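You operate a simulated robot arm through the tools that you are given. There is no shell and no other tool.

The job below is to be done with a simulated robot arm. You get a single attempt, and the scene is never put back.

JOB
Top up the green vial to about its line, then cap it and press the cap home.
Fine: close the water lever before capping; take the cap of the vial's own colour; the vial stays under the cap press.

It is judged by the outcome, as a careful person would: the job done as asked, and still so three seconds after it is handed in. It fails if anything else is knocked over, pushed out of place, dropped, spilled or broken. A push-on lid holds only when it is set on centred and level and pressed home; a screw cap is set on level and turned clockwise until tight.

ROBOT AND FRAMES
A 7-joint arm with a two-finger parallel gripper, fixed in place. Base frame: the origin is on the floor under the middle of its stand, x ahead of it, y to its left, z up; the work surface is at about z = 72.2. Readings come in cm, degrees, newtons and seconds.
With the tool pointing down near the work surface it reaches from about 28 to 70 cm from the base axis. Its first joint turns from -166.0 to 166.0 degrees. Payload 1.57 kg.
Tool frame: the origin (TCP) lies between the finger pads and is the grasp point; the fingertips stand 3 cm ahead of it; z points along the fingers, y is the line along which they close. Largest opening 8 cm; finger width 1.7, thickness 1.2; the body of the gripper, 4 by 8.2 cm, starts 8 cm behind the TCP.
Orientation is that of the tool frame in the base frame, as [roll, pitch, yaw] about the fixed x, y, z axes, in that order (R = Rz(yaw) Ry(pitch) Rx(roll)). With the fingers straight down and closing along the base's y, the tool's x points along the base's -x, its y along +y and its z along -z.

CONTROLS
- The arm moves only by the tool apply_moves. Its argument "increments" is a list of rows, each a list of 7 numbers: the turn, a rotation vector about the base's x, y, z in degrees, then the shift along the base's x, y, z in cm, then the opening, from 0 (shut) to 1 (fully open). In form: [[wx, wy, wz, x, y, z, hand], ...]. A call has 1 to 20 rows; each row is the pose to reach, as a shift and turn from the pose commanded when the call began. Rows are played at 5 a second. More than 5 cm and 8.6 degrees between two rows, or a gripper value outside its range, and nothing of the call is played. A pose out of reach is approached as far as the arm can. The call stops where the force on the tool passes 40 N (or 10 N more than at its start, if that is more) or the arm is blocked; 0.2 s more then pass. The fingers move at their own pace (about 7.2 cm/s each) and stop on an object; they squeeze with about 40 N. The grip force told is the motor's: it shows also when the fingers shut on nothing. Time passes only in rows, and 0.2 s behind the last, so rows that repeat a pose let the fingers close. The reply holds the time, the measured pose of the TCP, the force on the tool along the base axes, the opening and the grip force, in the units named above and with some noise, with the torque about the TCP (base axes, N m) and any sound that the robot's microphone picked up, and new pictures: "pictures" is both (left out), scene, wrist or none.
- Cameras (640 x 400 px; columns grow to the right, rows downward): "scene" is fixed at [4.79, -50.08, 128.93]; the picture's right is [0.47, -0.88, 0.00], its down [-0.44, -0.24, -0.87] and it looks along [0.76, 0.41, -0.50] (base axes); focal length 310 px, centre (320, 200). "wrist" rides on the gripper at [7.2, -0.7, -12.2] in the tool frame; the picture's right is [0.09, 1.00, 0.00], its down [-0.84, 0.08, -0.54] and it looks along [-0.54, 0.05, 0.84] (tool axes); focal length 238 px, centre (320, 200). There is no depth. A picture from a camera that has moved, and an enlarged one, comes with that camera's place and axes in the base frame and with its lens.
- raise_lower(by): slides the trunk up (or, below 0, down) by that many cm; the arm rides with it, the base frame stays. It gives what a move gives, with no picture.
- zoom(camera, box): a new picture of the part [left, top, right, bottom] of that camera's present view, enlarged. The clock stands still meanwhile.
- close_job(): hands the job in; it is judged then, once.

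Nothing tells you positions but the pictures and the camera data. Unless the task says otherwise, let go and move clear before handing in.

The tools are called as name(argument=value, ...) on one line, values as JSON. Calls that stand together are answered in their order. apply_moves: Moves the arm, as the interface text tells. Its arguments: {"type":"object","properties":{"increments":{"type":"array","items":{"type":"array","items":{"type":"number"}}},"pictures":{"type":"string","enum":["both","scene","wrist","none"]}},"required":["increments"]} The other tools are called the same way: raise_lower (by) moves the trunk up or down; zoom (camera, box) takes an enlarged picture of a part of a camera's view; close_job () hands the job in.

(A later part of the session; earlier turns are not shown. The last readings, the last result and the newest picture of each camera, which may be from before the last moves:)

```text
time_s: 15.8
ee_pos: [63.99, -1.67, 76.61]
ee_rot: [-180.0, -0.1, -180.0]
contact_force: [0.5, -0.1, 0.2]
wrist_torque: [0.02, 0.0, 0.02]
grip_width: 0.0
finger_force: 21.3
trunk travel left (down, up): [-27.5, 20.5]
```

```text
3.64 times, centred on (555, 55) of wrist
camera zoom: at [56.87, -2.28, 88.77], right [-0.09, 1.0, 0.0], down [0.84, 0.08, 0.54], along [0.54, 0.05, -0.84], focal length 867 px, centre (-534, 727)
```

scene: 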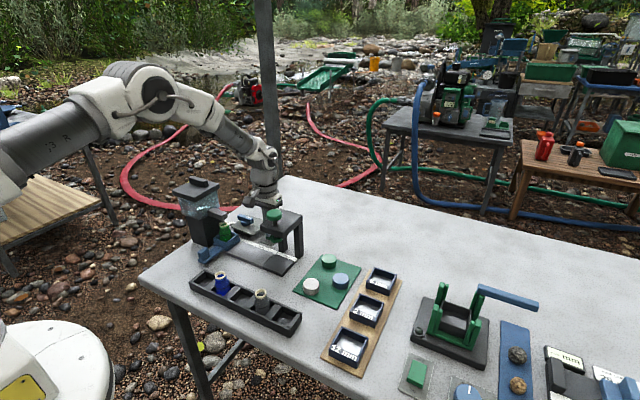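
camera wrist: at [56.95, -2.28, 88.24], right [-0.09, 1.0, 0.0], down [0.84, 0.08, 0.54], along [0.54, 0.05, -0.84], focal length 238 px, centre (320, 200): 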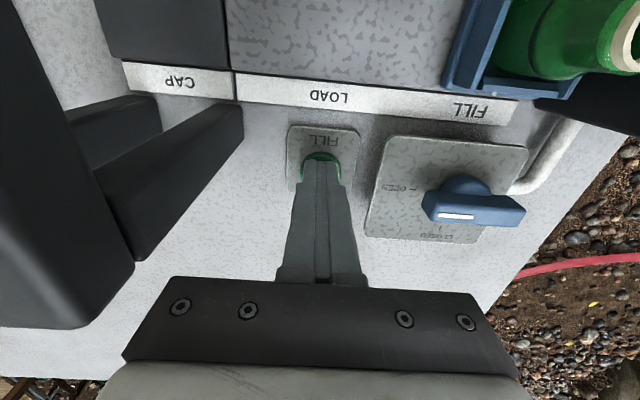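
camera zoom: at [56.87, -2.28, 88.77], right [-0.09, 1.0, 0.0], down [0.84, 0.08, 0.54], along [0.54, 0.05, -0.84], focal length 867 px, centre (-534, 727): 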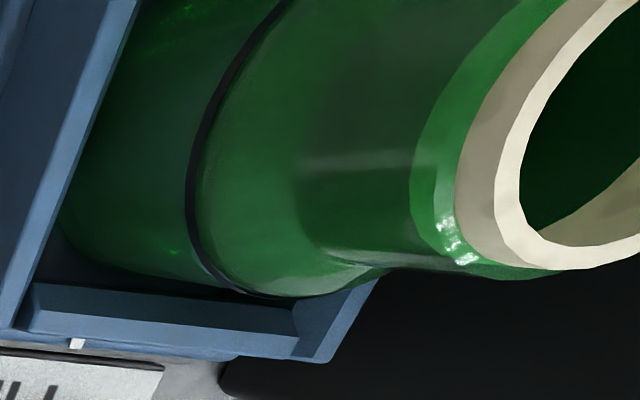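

The button is momentary, so the flow stopped on release. I'll zoom in harder to find the water surface in the vial.

zoom(camera="scene", box=[216, 216, 240, 246])

zoom(camera="scene", box=[218, 228, 236, 246])

```text
13.33 times, centred on (228, 231) of scene
camera zoom: at [4.79, -50.08, 128.93], right [0.47, -0.88, 0.0], down [-0.44, -0.24, -0.87], along [0.76, 0.41, -0.5], focal length 4137 px, centre (1547, -213)
```

zoom: 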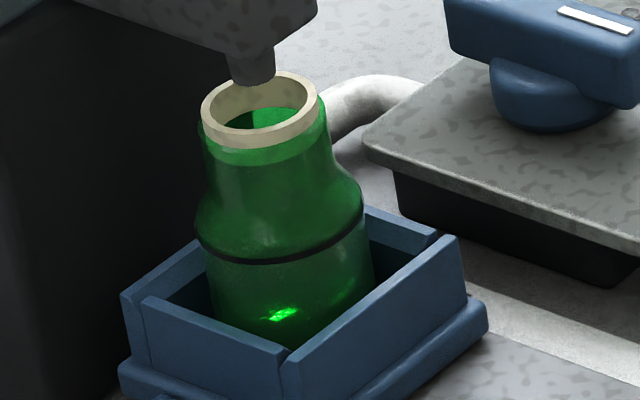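

```text
16.00 times, centred on (227, 237) of scene
camera zoom: at [4.79, -50.08, 128.93], right [0.47, -0.88, 0.0], down [-0.44, -0.24, -0.87], along [0.76, 0.41, -0.5], focal length 4964 px, centre (1808, -392)
```

zoom: 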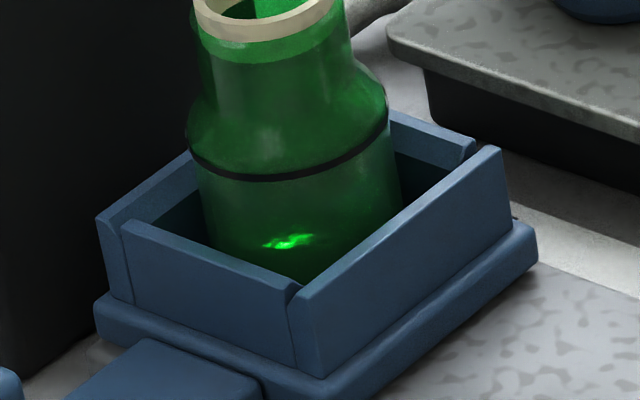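

apply_moves(increments=[[0, 0, 0, 0, 0, -0.6, 0], [0, 0, 0, 0, 0, -0.6, 0], [0, 0, 0, 0, 0, -0.6, 0], [0, 0, 0, 0, 0, -0.6, 0], [0, 0, 0, 0, 0, -0.6, 0]], pictures="none")

zoom(camera="scene", box=[216, 216, 240, 246])

zoom(camera="wrist", box=[470, 0, 640, 110])

```text
time_s: 17.0
ee_pos: [64.0, -1.71, 76.08]
ee_rot: [-180.0, 0.0, 180.0]
contact_force: [0.9, 2.4, 2.6]
wrist_torque: [-0.01, -0.02, -0.02]
grip_width: 0.0
finger_force: 21.6
trunk travel left (down, up): [-27.5, 20.5]
heard: click
```

```text
13.33 times, centred on (228, 231) of scene
camera zoom: at [4.79, -50.08, 128.93], right [0.47, -0.88, 0.0], down [-0.44, -0.24, -0.87], along [0.76, 0.41, -0.5], focal length 4137 px, centre (1547, -213)
```

zoom: 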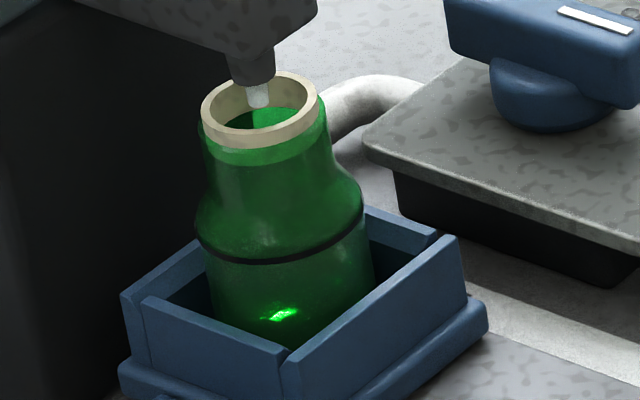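

```text
3.64 times, centred on (555, 55) of wrist
camera zoom: at [56.89, -2.29, 88.23], right [-0.09, 1.0, 0.0], down [0.84, 0.08, 0.54], along [0.54, 0.05, -0.84], focal length 867 px, centre (-534, 727)
```

zoom: 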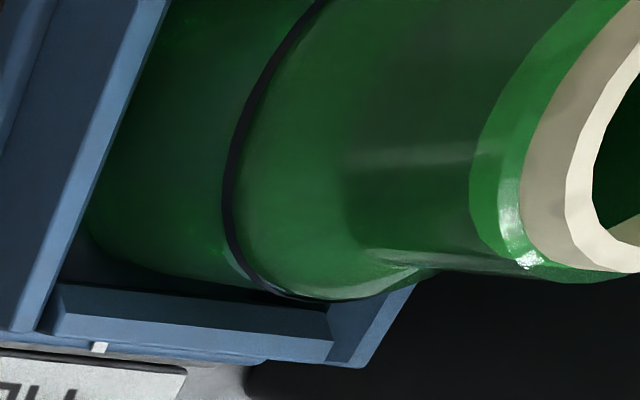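

apply_moves(increments=[[0, 0, 0, 0, 0, 0, 0], [0, 0, 0, 0, 0, 0, 0], [0, 0, 0, 0, 0, 0, 0], [0, 0, 0, 0, 0, 0, 0]], pictures="none")

zoom(camera="scene", box=[216, 216, 240, 246])

zoom(camera="wrist", box=[470, 0, 640, 110])

```text
time_s: 18.0
ee_pos: [64.01, -1.57, 76.11]
ee_rot: [180.0, 0.0, 180.0]
contact_force: [1.4, 0.2, 2.9]
wrist_torque: [0.03, -0.09, 0.0]
grip_width: 0.03
finger_force: 21.3
trunk travel left (down, up): [-27.5, 20.5]
```

```text
13.33 times, centred on (228, 231) of scene
camera zoom: at [4.79, -50.08, 128.93], right [0.47, -0.88, 0.0], down [-0.44, -0.24, -0.87], along [0.76, 0.41, -0.5], focal length 4137 px, centre (1547, -213)
```

zoom: 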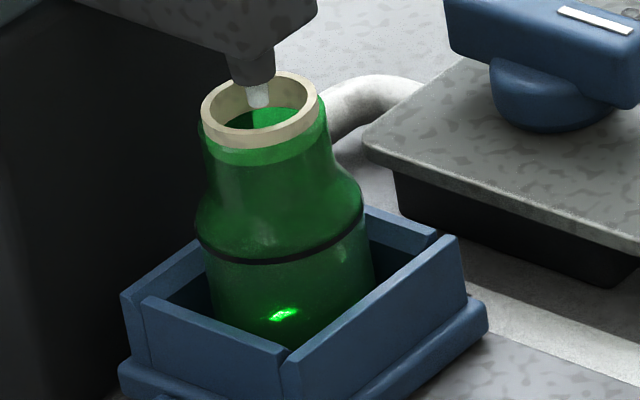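

```text
3.64 times, centred on (555, 55) of wrist
camera zoom: at [56.89, -2.29, 88.22], right [-0.09, 1.0, 0.0], down [0.84, 0.08, 0.54], along [0.54, 0.05, -0.84], focal length 867 px, centre (-534, 727)
```

zoom: 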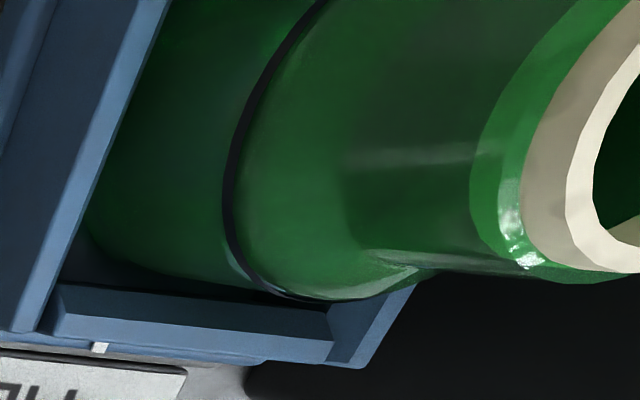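

apply_moves(increments=[[0, 0, 0, 0, 0, 0.6, 0]], pictures="wrist")

zoom(camera="scene", box=[220, 224, 232, 244])

zoom(camera="wrist", box=[440, 0, 640, 120])

```text
time_s: 18.4
ee_pos: [64.03, -1.66, 76.44]
ee_rot: [180.0, -0.1, -179.9]
contact_force: [-0.7, 0.1, 1.0]
wrist_torque: [-0.03, 0.0, -0.01]
grip_width: 0.02
finger_force: 21.2
trunk travel left (down, up): [-27.5, 20.5]
camera wrist: at [56.9, -2.35, 88.74], right [-0.09, 1.0, 0.0], down [0.84, 0.08, 0.54], along [0.54, 0.05, -0.84], focal length 238 px, centre (320, 200)
```

wrist: 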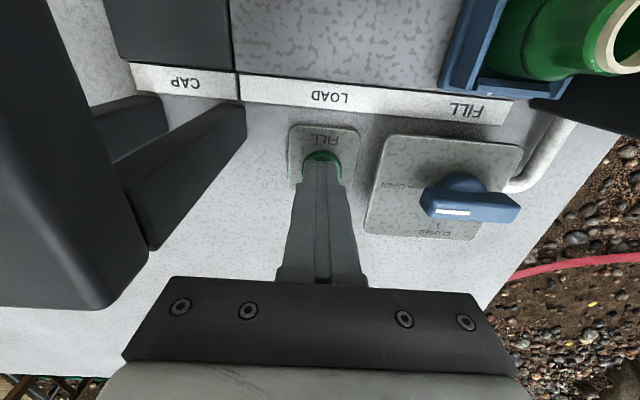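

```text
16.00 times, centred on (226, 234) of scene
camera zoom: at [4.79, -50.08, 128.93], right [0.47, -0.88, 0.0], down [-0.44, -0.24, -0.87], along [0.76, 0.41, -0.5], focal length 4964 px, centre (1824, -344)
```

zoom: 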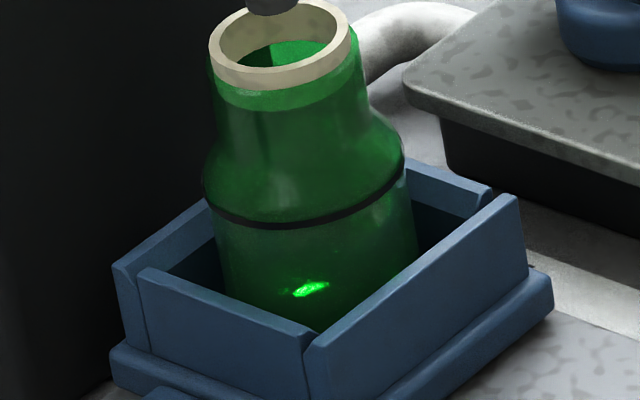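

```text
3.20 times, centred on (540, 60) of wrist
camera zoom: at [56.9, -2.35, 88.74], right [-0.09, 1.0, 0.0], down [0.84, 0.08, 0.54], along [0.54, 0.05, -0.84], focal length 763 px, centre (-384, 648)
```

zoom: 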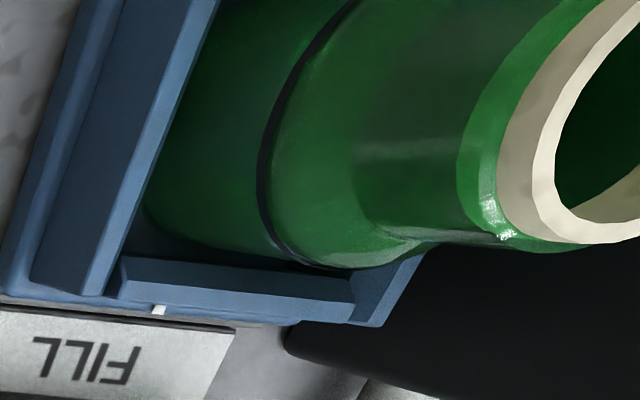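

I can't judge the level from these angles. I'll raise the arm and set up a low sideways look at the vial with the wrist camera, first turning the hand 90° up high.

apply_moves(increments=[[0, 0, 0, 0, 0, 4.5, 0], [0, 0, 0, 0, 0, 9, 0], [0, 0, 0, 0, 0, 13.5, 0], [0, 0, 8, -2, 0.5, 18, 0], [0, 0, 16, -5, 1, 18, 0], [0, 0, 24, -8, 1.5, 18, 0], [0, 0, 32, -11, 2, 18, 0], [0, 0, 40, -14, 2.5, 18, 0], [0, 0, 48, -16, 3, 18, 0], [0, 0, 56, -17.5, 3.3, 18, 0], [0, 0, 64, -17.5, 3.3, 18, 0], [0, 0, 72, -17.5, 3.3, 18, 0], [0, 0, 80, -17.5, 3.3, 18, 0], [0, 0, 88, -17.5, 3.3, 18, 0], [0, 0, 90, -17.5, 3.3, 18, 0], [0, 0, 90, -17.5, 3.3, 18, 0]], pictures="both")

zoom(camera="scene", box=[216, 216, 240, 246])

```text
time_s: 21.8
ee_pos: [46.56, 1.53, 94.62]
ee_rot: [180.0, 0.0, -89.9]
contact_force: [0.4, 0.3, 0.2]
wrist_torque: [-0.04, 0.0, 0.01]
grip_width: 0.01
finger_force: 21.7
trunk travel left (down, up): [-27.5, 20.5]
camera wrist: at [47.28, -5.54, 106.85], right [-1.0, -0.09, 0.0], down [-0.08, 0.84, 0.54], along [-0.05, 0.54, -0.84], focal length 238 px, centre (320, 200)
```

scene: 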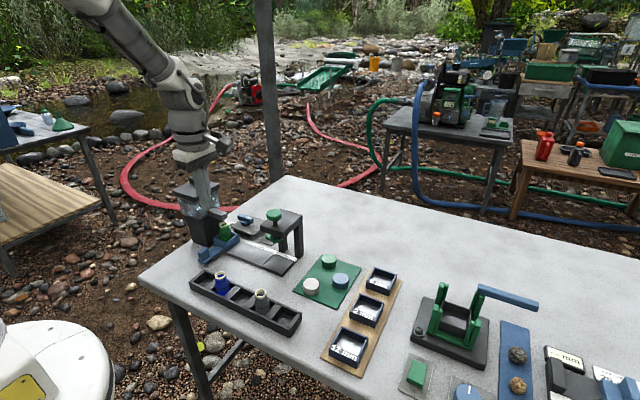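
wrist: 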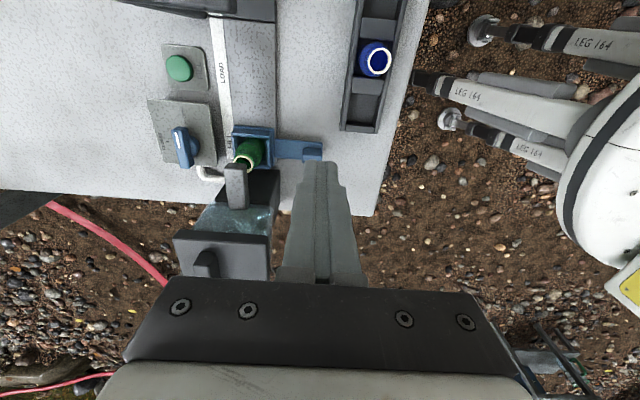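

```text
13.33 times, centred on (228, 231) of scene
camera zoom: at [4.79, -50.08, 128.93], right [0.47, -0.88, 0.0], down [-0.44, -0.24, -0.87], along [0.76, 0.41, -0.5], focal length 4137 px, centre (1547, -213)
```

zoom: 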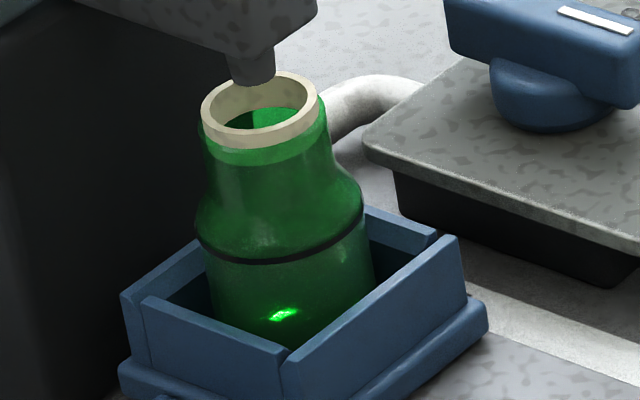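

zoom(camera="wrist", box=[215, 115, 295, 195])

```text
5.00 times, centred on (255, 155) of wrist
camera zoom: at [47.28, -5.54, 106.85], right [-1.0, -0.09, 0.0], down [-0.08, 0.84, 0.54], along [-0.05, 0.54, -0.84], focal length 1192 px, centre (645, 425)
```

zoom: 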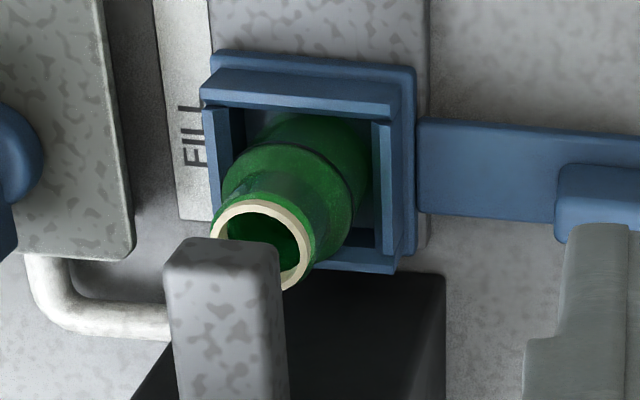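

Now I'll tilt the hand 45° so the camera looks along +y at a low angle, staying at height first.

apply_moves(increments=[[8, 0, 0, 0, 0, -1, 0], [16, 0, 0, 0, 0, -2, 0], [24, 0, 0, 0, 0, -3, 0], [32, 0, 0, 0, 0, -4, 0], [40, 0, 0, 0, 0, -5, 0], [45, 0, 0, 0, 0, -6, 0], [45, 0, 0, 0, 0, -6, 0]], pictures="both")

```text
time_s: 23.4
ee_pos: [46.62, 1.76, 88.44]
ee_rot: [-179.8, 45.0, -90.0]
contact_force: [-0.9, -0.1, -1.1]
wrist_torque: [-0.05, 0.01, 0.01]
grip_width: 0.01
finger_force: 21.4
trunk travel left (down, up): [-27.5, 20.5]
camera wrist: at [47.37, -12.12, 92.08], right [-1.0, -0.07, -0.07], down [-0.08, 0.21, 0.98], along [-0.05, 0.98, -0.21], focal length 238 px, centre (320, 200)
```

scene: 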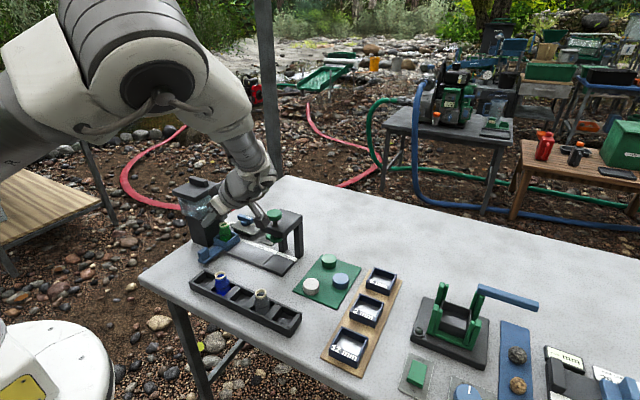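
wrist: 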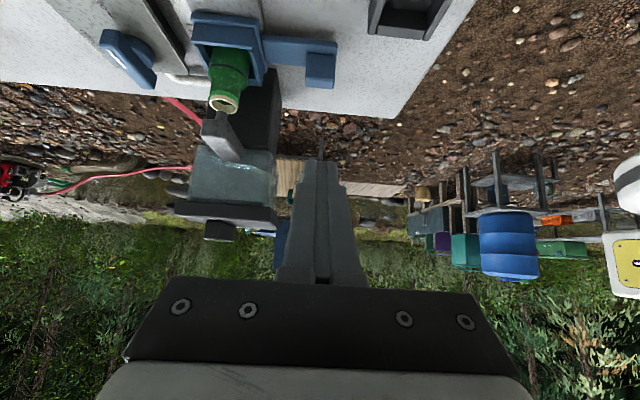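

zoom(camera="wrist", box=[180, 10, 280, 130])

zoom(camera="scene", box=[180, 130, 320, 280])

```text
3.33 times, centred on (230, 70) of wrist
camera zoom: at [47.37, -12.12, 92.08], right [-1.0, -0.07, -0.07], down [-0.08, 0.21, 0.98], along [-0.05, 0.98, -0.21], focal length 794 px, centre (620, 633)
```

zoom: 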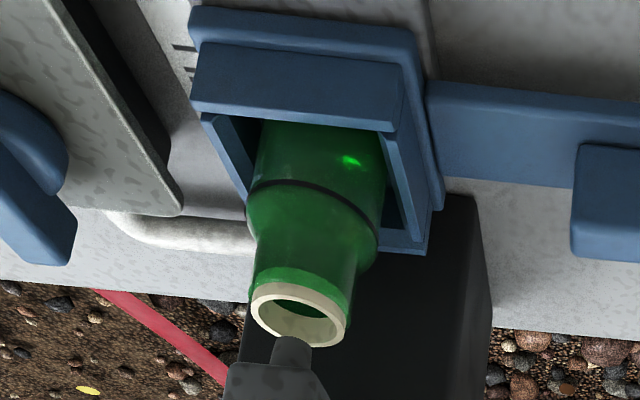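

```text
2.67 times, centred on (250, 205) of scene
camera zoom: at [4.79, -50.08, 128.93], right [0.47, -0.88, 0.0], down [-0.44, -0.24, -0.87], along [0.76, 0.41, -0.5], focal length 827 px, centre (507, 187)
```

zoom: 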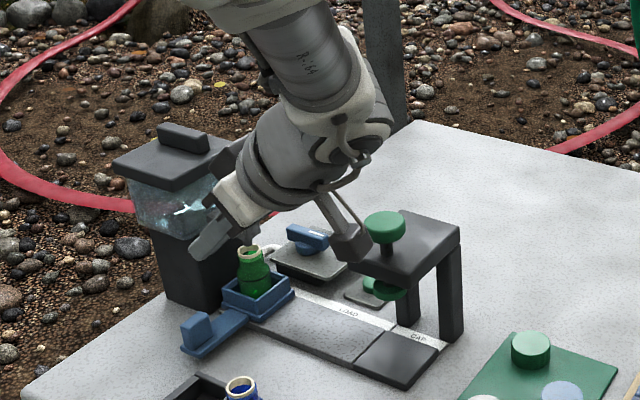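

apply_moves(increments=[[0, 0, 0, -0.5, 0, -2, 0], [0, 0, 0, -0.5, 0, -4, 0], [0, 0, 0, -0.5, 0, -6, 0], [0, 0, 0, -0.5, 0, -7, 0], [0, 0, 0, -0.5, 0, -7, 0]], pictures="both")

zoom(camera="wrist", box=[180, 60, 280, 180])

zoom(camera="scene", box=[180, 130, 320, 280])

```text
time_s: 24.6
ee_pos: [46.09, 1.71, 81.7]
ee_rot: [-180.0, 44.9, -90.0]
contact_force: [0.7, 0.3, -0.2]
wrist_torque: [0.03, 0.01, 0.01]
grip_width: 0.0
finger_force: 21.4
trunk travel left (down, up): [-27.5, 20.5]
camera wrist: at [46.85, -12.01, 85.12], right [-1.0, -0.06, -0.07], down [-0.08, 0.21, 0.97], along [-0.05, 0.98, -0.21], focal length 238 px, centre (320, 200)
```

scene: 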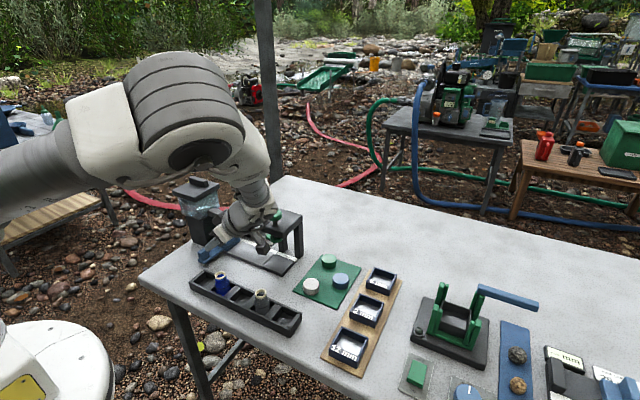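
wrist: 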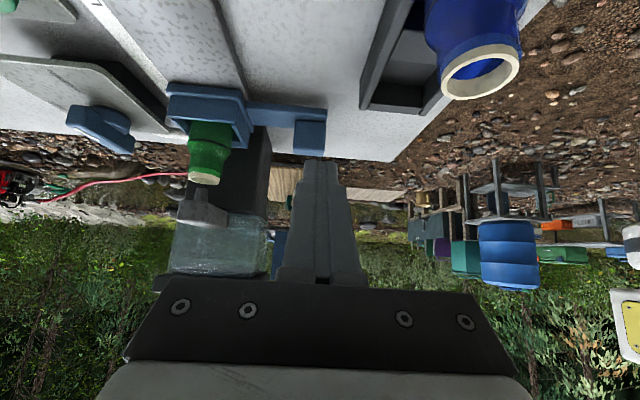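

```text
3.33 times, centred on (230, 120) of wrist
camera zoom: at [46.85, -12.01, 85.12], right [-1.0, -0.06, -0.07], down [-0.08, 0.21, 0.97], along [-0.05, 0.98, -0.21], focal length 794 px, centre (620, 467)
```

zoom: 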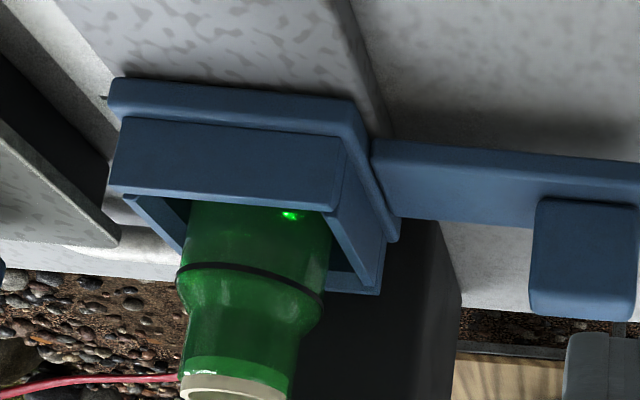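

```text
2.67 times, centred on (250, 205) of scene
camera zoom: at [4.79, -50.08, 128.93], right [0.47, -0.88, 0.0], down [-0.44, -0.24, -0.87], along [0.76, 0.41, -0.5], focal length 827 px, centre (507, 187)
```

zoom: 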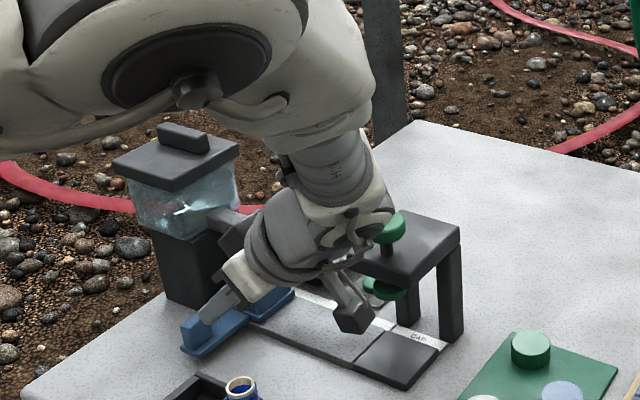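

zoom(camera="wrist", box=[180, 105, 240, 195])

zoom(camera="wrist", box=[185, 115, 235, 160])

```text
4.44 times, centred on (210, 150) of wrist
camera zoom: at [46.85, -12.01, 85.12], right [-1.0, -0.06, -0.07], down [-0.08, 0.21, 0.97], along [-0.05, 0.98, -0.21], focal length 1059 px, centre (809, 422)
```

zoom: 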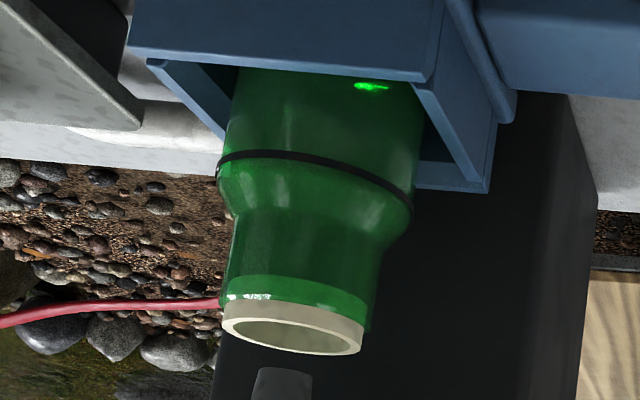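

```text
8.89 times, centred on (210, 138) of wrist
camera zoom: at [46.85, -12.01, 85.12], right [-1.0, -0.06, -0.07], down [-0.08, 0.21, 0.97], along [-0.05, 0.98, -0.21], focal length 2119 px, centre (1298, 756)
```

zoom: 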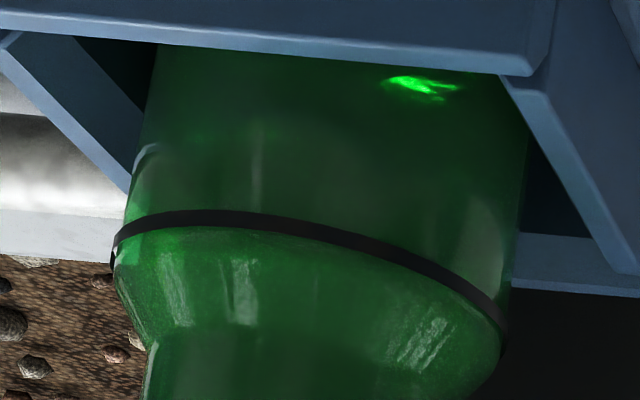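

zoom(camera="wrist", box=[190, 120, 212, 142])

zoom(camera="wrist", box=[208, 120, 232, 144])

```text
16.00 times, centred on (201, 131) of wrist
camera zoom: at [46.85, -12.01, 85.12], right [-1.0, -0.06, -0.07], down [-0.08, 0.21, 0.97], along [-0.05, 0.98, -0.21], focal length 3814 px, centre (2224, 1304)
```

zoom: 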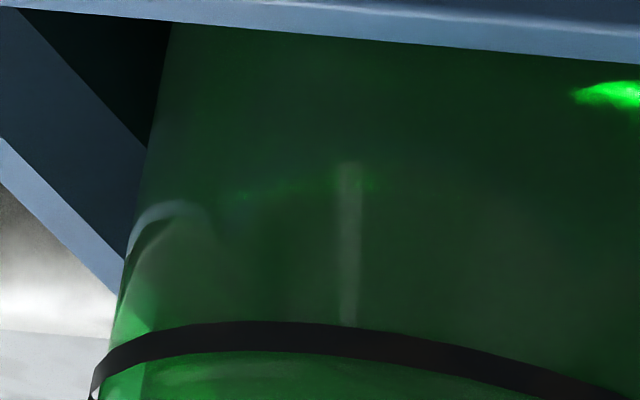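

```text
16.00 times, centred on (220, 132) of wrist
camera zoom: at [46.85, -12.01, 85.12], right [-1.0, -0.06, -0.07], down [-0.08, 0.21, 0.97], along [-0.05, 0.98, -0.21], focal length 3814 px, centre (1920, 1288)
```

zoom: 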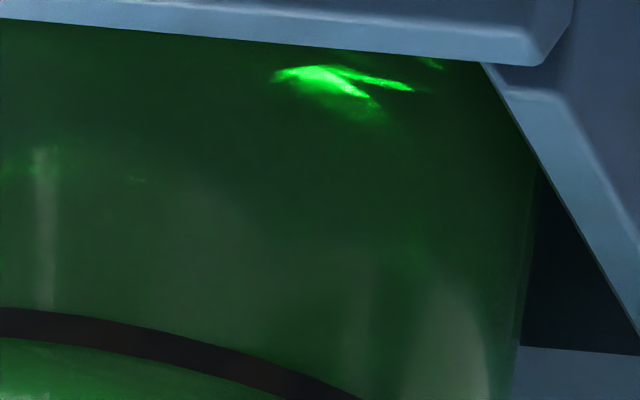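

There's a faint boundary in the glass roughly 0.6–0.7 cm below the ring, so it probably needs more water. I'll back the arm out the way it came and return to the button.

apply_moves(increments=[[0, 0, 0, 0.3, 0, 3.5, 0], [0, 0, 0, 0.5, 0, 7, 0], [-8, 0, 0, 0.5, 0, 8, 0], [-16, 0, 0, 0.5, 0, 9, 0], [-24, 0, 0, 0.5, 0, 10, 0], [-32, 0, 0, 0.5, 0, 11, 0], [-40, 0, 0, 0.5, 0, 12, 0], [-45, 0, 0, 0.5, 0, 13, 0], [-45, 0, 0, 0.5, 0, 13, 0]], pictures="none")

```text
time_s: 26.6
ee_pos: [46.56, 1.7, 94.61]
ee_rot: [179.9, -0.2, -90.0]
contact_force: [0.2, 0.1, 0.6]
wrist_torque: [0.03, -0.04, -0.02]
grip_width: 0.0
finger_force: 21.2
trunk travel left (down, up): [-27.5, 20.5]
```

apply_moves(increments=[[0, 0, -8, 0, 0, 0, 0], [0, 0, -16, 1.5, -0.3, 0, 0], [0, 0, -24, 4, -0.8, 0, 0], [0, 0, -32, 7, -1.3, 0, 0], [0, 0, -40, 10, -1.8, 0, 0], [0, 0, -48, 13, -2.5, 0, 0], [0, 0, -56, 16, -3, 0, 0], [0, 0, -64, 17.5, -3.3, 0, 0], [0, 0, -72, 17.5, -3.3, 0, 0], [0, 0, -80, 17.5, -3.3, 0, 0], [0, 0, -88, 17.5, -3.3, -2, 0], [0, 0, -90, 17.5, -3.3, -6, 0], [0, 0, -90, 17.5, -3.3, -10, 0], [0, 0, -90, 17.5, -3.3, -14, 0], [0, 0, -90, 17.5, -3.3, -17, 0], [0, 0, -90, 17.5, -3.3, -17.8, 0], [0, 0, -90, 17.5, -3.3, -17.8, 0]], pictures="wrist")

zoom(camera="scene", box=[216, 222, 236, 242])

zoom(camera="wrist", box=[470, 0, 640, 110])

```text
time_s: 30.2
ee_pos: [64.11, -1.74, 76.8]
ee_rot: [-180.0, 0.0, -180.0]
contact_force: [0.3, 0.5, 0.2]
wrist_torque: [0.03, -0.02, 0.01]
grip_width: 0.01
finger_force: 21.4
trunk travel left (down, up): [-27.5, 20.5]
camera wrist: at [56.95, -2.42, 89.02], right [-0.09, 1.0, 0.0], down [0.84, 0.08, 0.54], along [0.54, 0.05, -0.84], focal length 238 px, centre (320, 200)
```

wrist: 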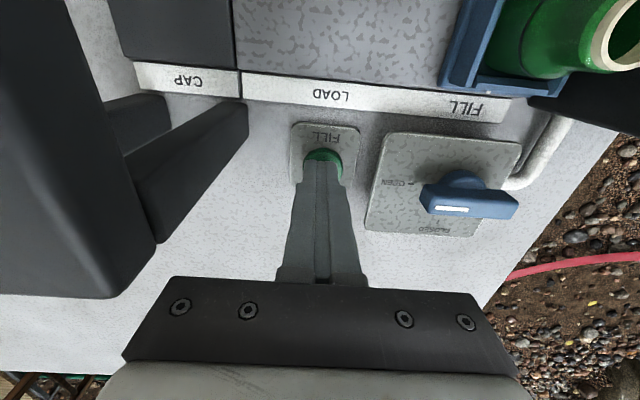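

```text
16.00 times, centred on (226, 232) of scene
camera zoom: at [4.79, -50.08, 128.93], right [0.47, -0.88, 0.0], down [-0.44, -0.24, -0.87], along [0.76, 0.41, -0.5], focal length 4964 px, centre (1824, -312)
```

zoom: 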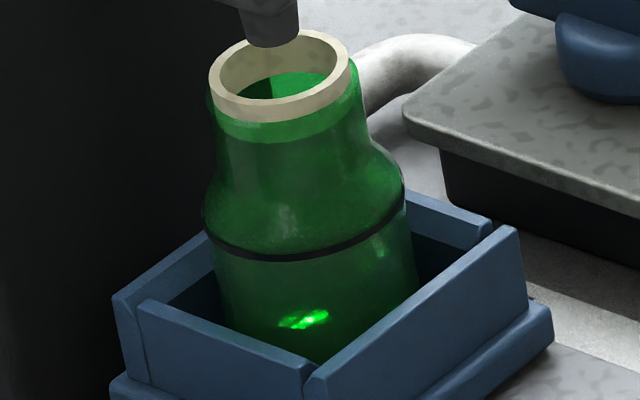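

```text
3.64 times, centred on (555, 55) of wrist
camera zoom: at [56.95, -2.42, 89.02], right [-0.09, 1.0, 0.0], down [0.84, 0.08, 0.54], along [0.54, 0.05, -0.84], focal length 867 px, centre (-534, 727)
```

zoom: 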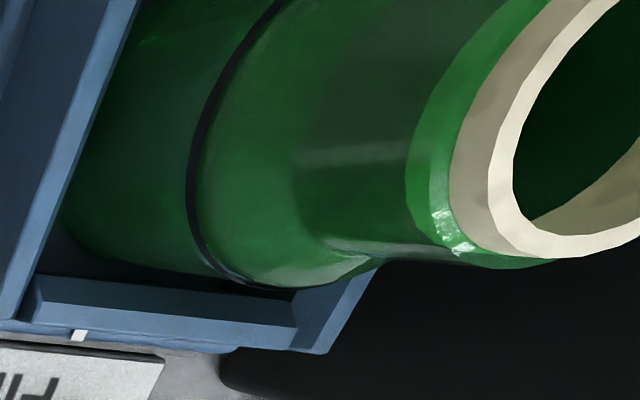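

apply_moves(increments=[[0, 0, 0, 0, 0.1, -0.75, 0], [0, 0, 0, 0, 0.1, -0.75, 0], [0, 0, 0, 0, 0.1, -0.75, 0], [0, 0, 0, 0, 0.1, -0.75, 0], [0, 0, 0, 0, 0.1, 0, 0]], pictures="wrist")

zoom(camera="scene", box=[216, 222, 236, 242])

zoom(camera="wrist", box=[470, 0, 640, 110])

```text
time_s: 31.4
ee_pos: [64.0, -1.66, 76.74]
ee_rot: [179.9, 0.0, -180.0]
contact_force: [0.0, 0.1, 0.2]
wrist_torque: [0.01, 0.02, 0.01]
grip_width: 0.03
finger_force: 21.0
trunk travel left (down, up): [-27.5, 20.5]
heard: click
camera wrist: at [56.91, -2.27, 89.04], right [-0.09, 1.0, 0.0], down [0.84, 0.08, 0.54], along [0.54, 0.05, -0.84], focal length 238 px, centre (320, 200)
```

wrist: 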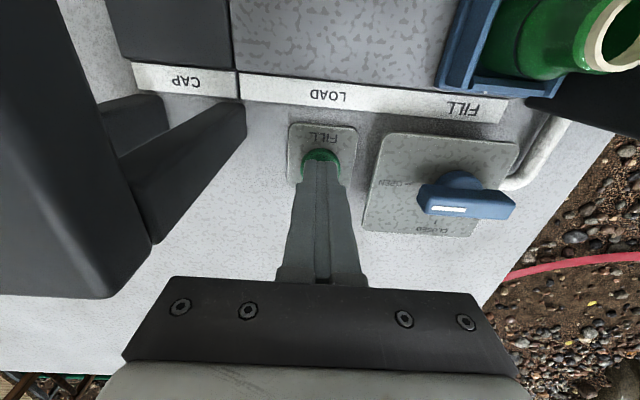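

```text
16.00 times, centred on (226, 232) of scene
camera zoom: at [4.79, -50.08, 128.93], right [0.47, -0.88, 0.0], down [-0.44, -0.24, -0.87], along [0.76, 0.41, -0.5], focal length 4964 px, centre (1824, -312)
```

zoom: 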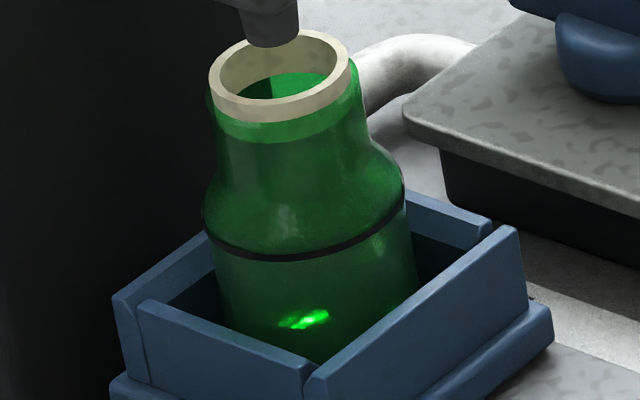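

```text
3.64 times, centred on (555, 55) of wrist
camera zoom: at [56.91, -2.27, 89.04], right [-0.09, 1.0, 0.0], down [0.84, 0.08, 0.54], along [0.54, 0.05, -0.84], focal length 867 px, centre (-534, 727)
```

zoom: 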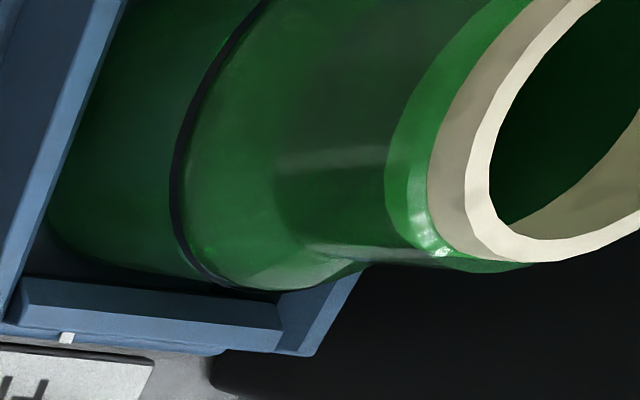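

I still can't tell the water line apart from glass reflections. I'll take a second, lower side look, nearly level with the ring, before adding more.

apply_moves(increments=[[0, 0, 0, 0, 0, 4.5, 0], [0, 0, 0, 0, 0, 9, 0], [0, 0, 0, 0, 0, 13.5, 0], [0, 0, 8, -2, 0.5, 18, 0], [0, 0, 16, -5, 1, 18, 0], [0, 0, 24, -8, 1.5, 18, 0], [0, 0, 32, -11, 2, 18, 0], [0, 0, 40, -14, 2.5, 18, 0], [0, 0, 48, -16, 3, 18, 0], [0, 0, 56, -18, 3.3, 18, 0], [0, 0, 64, -18, 3.3, 18, 0], [0, 0, 72, -18, 3.3, 18, 0], [0, 0, 80, -18, 3.3, 18, 0], [0, 0, 88, -18, 3.3, 18, 0], [0, 0, 90, -18, 3.3, 18, 0], [0, 0, 90, -18, 3.3, 18, 0]], pictures="none")

apply_moves(increments=[[8, 0, 0, 0, 0, -1, 0], [16, 0, 0, 0, 0, -2, 0], [24, 0, 0, 0, 0, -3, 0], [32, 0, 0, 0, 0, -4, 0], [40, 0, 0, 0, 0, -5, 0], [48, 0, 0, 0, 0.2, -6.5, 0], [55, 0, 0, 0, 0.3, -8.5, 0], [55, 0, 0, 0, 0.3, -11, 0], [55, 0, 0, 0, 0.3, -13, 0], [55, 0, 0, 0, 0.3, -14, 0], [55, 0, 0, 0, 0.3, -14, 0]], pictures="both")

```text
time_s: 34.8
ee_pos: [46.04, 1.78, 94.84]
ee_rot: [179.9, 0.1, -89.8]
contact_force: [0.4, -0.1, -0.6]
wrist_torque: [-0.02, 0.0, -0.01]
grip_width: 0.0
finger_force: 21.3
trunk travel left (down, up): [-27.5, 20.5]
```

```text
time_s: 37.2
ee_pos: [46.03, 2.12, 80.8]
ee_rot: [-180.0, 55.0, -90.1]
contact_force: [0.8, -0.7, -0.5]
wrist_torque: [0.02, 0.02, 0.01]
grip_width: 0.0
finger_force: 21.2
trunk travel left (down, up): [-27.5, 20.5]
camera wrist: at [46.82, -12.04, 81.88], right [-1.0, -0.05, -0.08], down [-0.08, 0.04, 1.0], along [-0.05, 1.0, -0.04], focal length 238 px, centre (320, 200)
```

scene: 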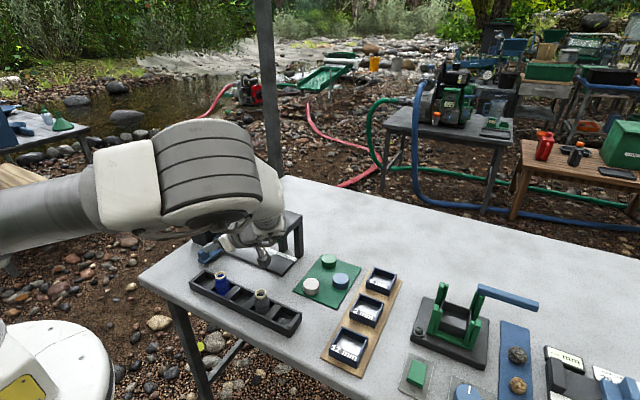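
wrist: 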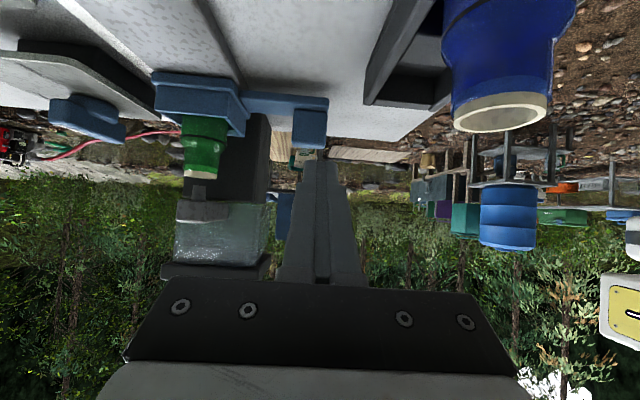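

zoom(camera="wrist", box=[180, 105, 230, 185])

zoom(camera="wrist", box=[185, 110, 215, 140])

zoom(camera="wrist", box=[200, 110, 230, 140])

zoom(camera="scene", box=[180, 160, 320, 290])

```text
5.00 times, centred on (205, 145) of wrist
camera zoom: at [46.82, -12.04, 81.88], right [-1.0, -0.05, -0.08], down [-0.08, 0.04, 1.0], along [-0.05, 1.0, -0.04], focal length 1192 px, centre (895, 475)
```

zoom: 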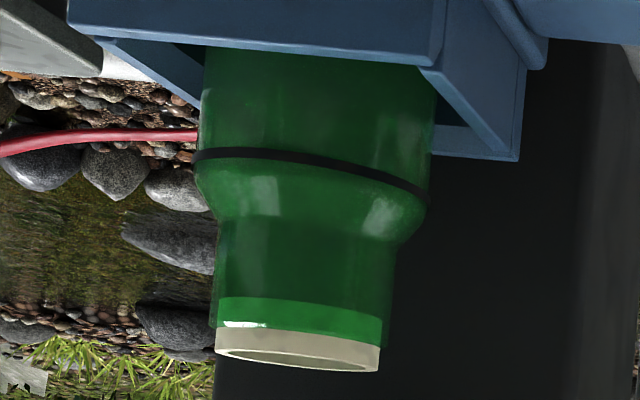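

```text
13.33 times, centred on (200, 125) of wrist
camera zoom: at [46.82, -12.04, 81.88], right [-1.0, -0.05, -0.08], down [-0.08, 0.04, 1.0], along [-0.05, 1.0, -0.04], focal length 3178 px, centre (1920, 1200)
```

zoom: 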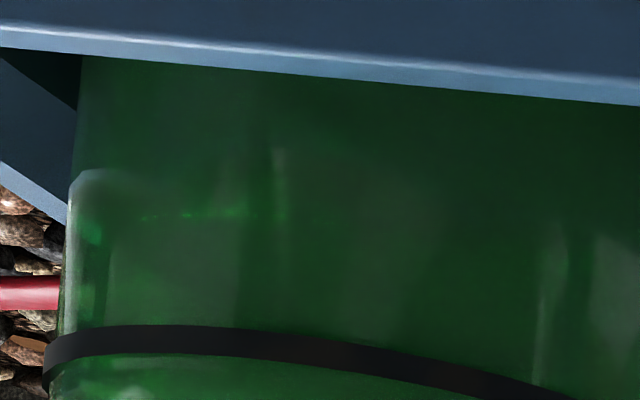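

```text
13.33 times, centred on (215, 125) of wrist
camera zoom: at [46.82, -12.04, 81.88], right [-1.0, -0.05, -0.08], down [-0.08, 0.04, 1.0], along [-0.05, 1.0, -0.04], focal length 3178 px, centre (1720, 1200)
```

zoom: 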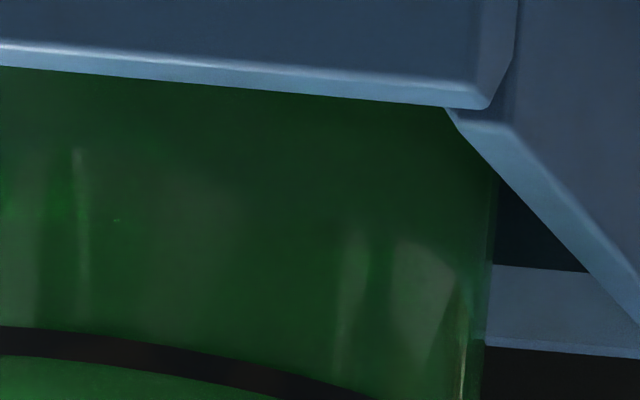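

```text
3.08 times, centred on (250, 225) of scene
camera zoom: at [4.79, -50.08, 128.93], right [0.47, -0.88, 0.0], down [-0.44, -0.24, -0.87], along [0.76, 0.41, -0.5], focal length 955 px, centre (535, 123)
```

zoom: 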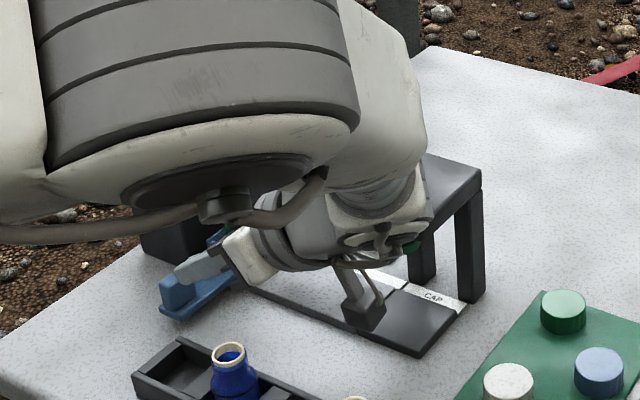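

Comparing the two side views with the scene glints, the faint dashed line fits the waterline on the vial's far wall. That puts the level near z 75.6, the ring at 77.1, and the rise at about 0.4 cm/s. I'll go back and add roughly 2 s more, then check again.

apply_moves(increments=[[0, 0, 0, 0, 0, 3.5, 0], [0, 0, 0, 0, 0, 6, 0], [-8, 0, 0, 0, 0, 7, 0], [-16, 0, 0, 0, -0.1, 8.5, 0], [-24, 0, 0, 0, -0.1, 9.5, 0], [-32, 0, 0, 0, -0.1, 10.5, 0], [-40, 0, 0, 0, -0.2, 11.5, 0], [-48, 0, 0, 0, -0.3, 13, 0], [-55, 0, 0, 0, -0.3, 14, 0], [-55, 0, 0, 0, -0.3, 14, 0]], pictures="none")

apply_moves(increments=[[0, 0, -8, 0, 0, 0, 0], [0, 0, -16, 1.5, -0.3, 0, 0], [0, 0, -24, 4, -0.8, 0, 0], [0, 0, -32, 7, -1.3, 0, 0], [0, 0, -40, 10, -1.8, 0, 0], [0, 0, -48, 13, -2.5, 0, 0], [0, 0, -56, 16, -3, 0, 0], [0, 0, -64, 18, -3.3, 0, 0], [0, 0, -72, 18, -3.3, 0, 0], [0, 0, -80, 18, -3.3, 0, 0], [0, 0, -88, 18, -3.3, -2, 0], [0, 0, -90, 18, -3.3, -6, 0], [0, 0, -90, 18, -3.3, -10, 0], [0, 0, -90, 18, -3.3, -14, 0], [0, 0, -90, 18, -3.3, -17, 0], [0, 0, -90, 18, -3.3, -18, 0], [0, 0, -90, 18, -3.3, -18, 0]], pictures="wrist")

zoom(camera="scene", box=[220, 226, 236, 242])

```text
time_s: 39.4
ee_pos: [46.27, 1.79, 94.96]
ee_rot: [180.0, -0.2, -90.0]
contact_force: [-0.4, -0.7, -0.4]
wrist_torque: [-0.02, -0.04, 0.02]
grip_width: 0.0
finger_force: 21.3
trunk travel left (down, up): [-27.5, 20.5]
```

```text
time_s: 43.0
ee_pos: [64.11, -1.53, 76.72]
ee_rot: [-179.9, 0.0, 179.9]
contact_force: [0.1, 0.1, 0.2]
wrist_torque: [0.02, -0.02, -0.02]
grip_width: 0.02
finger_force: 21.7
trunk travel left (down, up): [-27.5, 20.5]
camera wrist: at [56.94, -2.16, 88.89], right [-0.09, 1.0, 0.0], down [0.84, 0.08, 0.54], along [0.54, 0.05, -0.84], focal length 238 px, centre (320, 200)
```

wrist: 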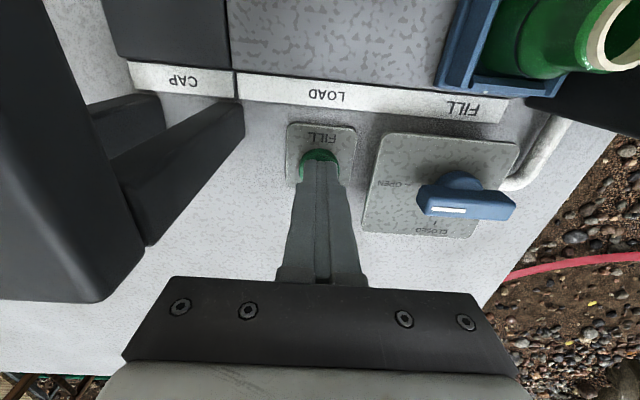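

```text
16.00 times, centred on (228, 234) of scene
camera zoom: at [4.79, -50.08, 128.93], right [0.47, -0.88, 0.0], down [-0.44, -0.24, -0.87], along [0.76, 0.41, -0.5], focal length 4964 px, centre (1792, -344)
```

zoom: 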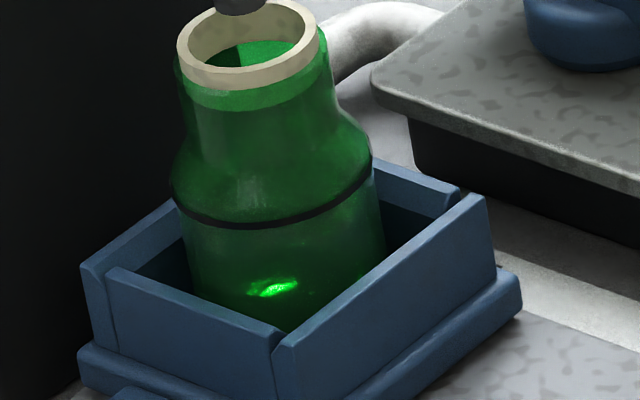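

apply_moves(increments=[[0, 0, 0, 0, 0, -0.7, 0], [0, 0, 0, 0, 0, -0.7, 0], [0, 0, 0, 0, 0, -0.7, 0], [0, 0, 0, 0, 0, -0.7, 0], [0, 0, 0, 0, 0, -0.7, 0]], pictures="wrist")

zoom(camera="scene", box=[220, 226, 236, 242])

zoom(camera="wrist", box=[470, 0, 640, 110])

```text
time_s: 44.2
ee_pos: [64.02, -1.56, 76.01]
ee_rot: [179.9, 0.0, -179.9]
contact_force: [1.4, 0.7, 2.0]
wrist_torque: [0.02, -0.03, 0.0]
grip_width: 0.01
finger_force: 21.4
trunk travel left (down, up): [-27.5, 20.5]
heard: click
camera wrist: at [56.92, -2.2, 88.28], right [-0.09, 1.0, 0.0], down [0.84, 0.08, 0.54], along [0.54, 0.05, -0.84], focal length 238 px, centre (320, 200)
```

wrist: 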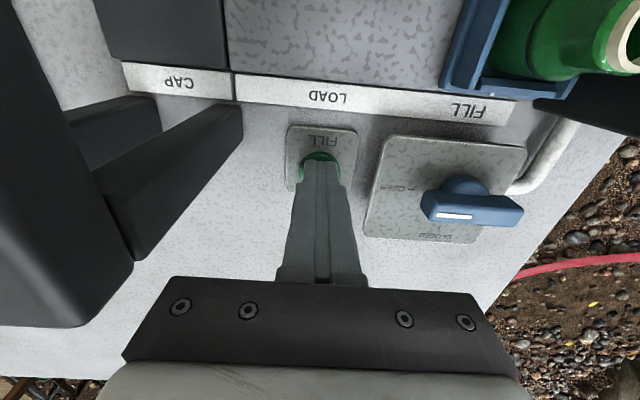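

```text
16.00 times, centred on (228, 234) of scene
camera zoom: at [4.79, -50.08, 128.93], right [0.47, -0.88, 0.0], down [-0.44, -0.24, -0.87], along [0.76, 0.41, -0.5], focal length 4964 px, centre (1792, -344)
```

zoom: 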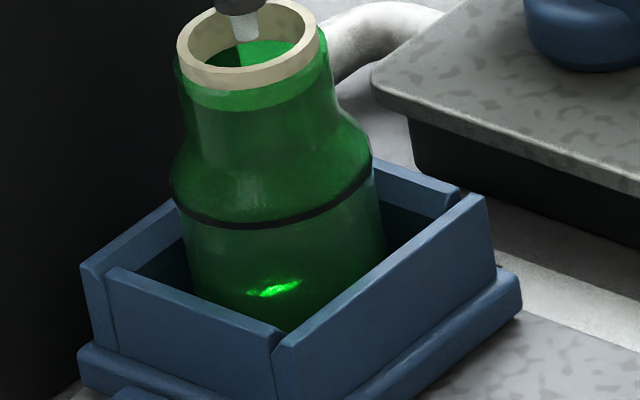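

```text
3.64 times, centred on (555, 55) of wrist
camera zoom: at [56.92, -2.2, 88.28], right [-0.09, 1.0, 0.0], down [0.84, 0.08, 0.54], along [0.54, 0.05, -0.84], focal length 867 px, centre (-534, 727)
```

zoom: 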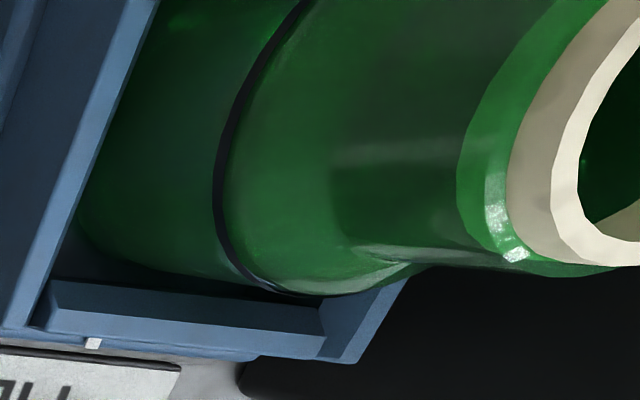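

apply_moves(increments=[[0, 0, 0, 0, 0, 0, 0], [0, 0, 0, 0, 0, 0, 0], [0, 0, 0, 0, 0, 0, 0], [0, 0, 0, 0, 0, 0.7, 0]], pictures="wrist")

zoom(camera="scene", box=[220, 226, 236, 242])

zoom(camera="wrist", box=[470, 0, 640, 110])

```text
time_s: 45.2
ee_pos: [63.93, -1.57, 76.69]
ee_rot: [-179.9, -0.1, 180.0]
contact_force: [-0.2, 0.1, 0.7]
wrist_torque: [-0.03, 0.01, 0.02]
grip_width: 0.0
finger_force: 21.7
trunk travel left (down, up): [-27.5, 20.5]
camera wrist: at [56.87, -2.26, 88.83], right [-0.09, 1.0, 0.0], down [0.84, 0.08, 0.54], along [0.54, 0.05, -0.84], focal length 238 px, centre (320, 200)
```

wrist: 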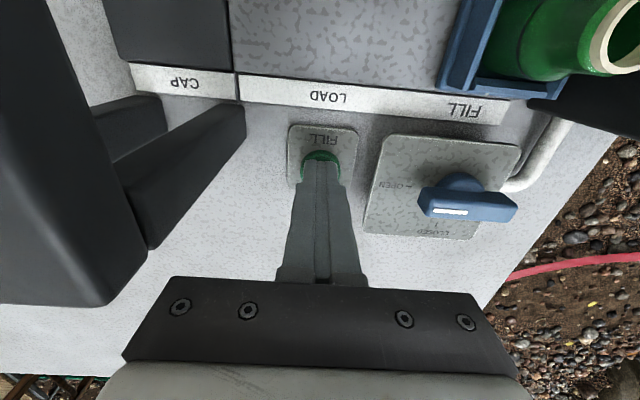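

```text
16.00 times, centred on (228, 234) of scene
camera zoom: at [4.79, -50.08, 128.93], right [0.47, -0.88, 0.0], down [-0.44, -0.24, -0.87], along [0.76, 0.41, -0.5], focal length 4964 px, centre (1792, -344)
```

zoom: 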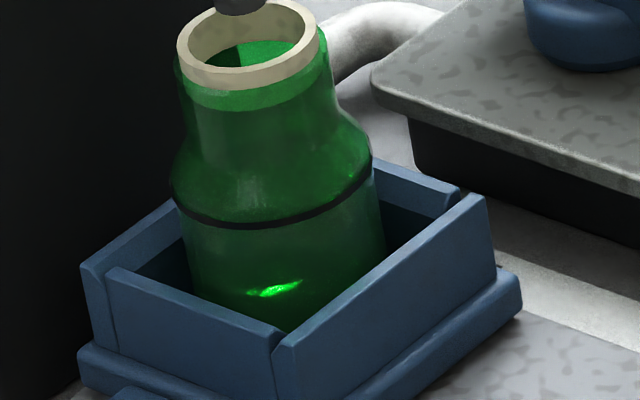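

```text
3.64 times, centred on (555, 55) of wrist
camera zoom: at [56.87, -2.26, 88.83], right [-0.09, 1.0, 0.0], down [0.84, 0.08, 0.54], along [0.54, 0.05, -0.84], focal length 867 px, centre (-534, 727)
```

zoom: 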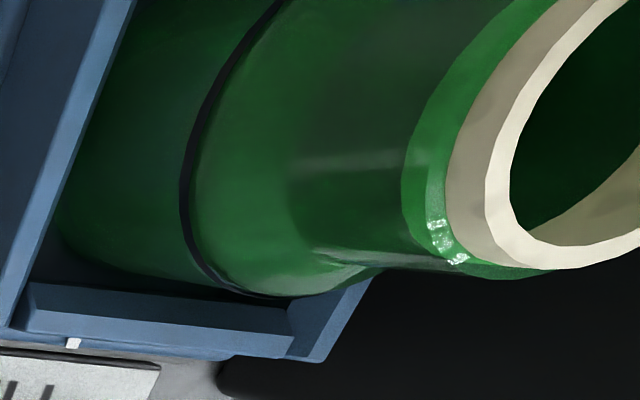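

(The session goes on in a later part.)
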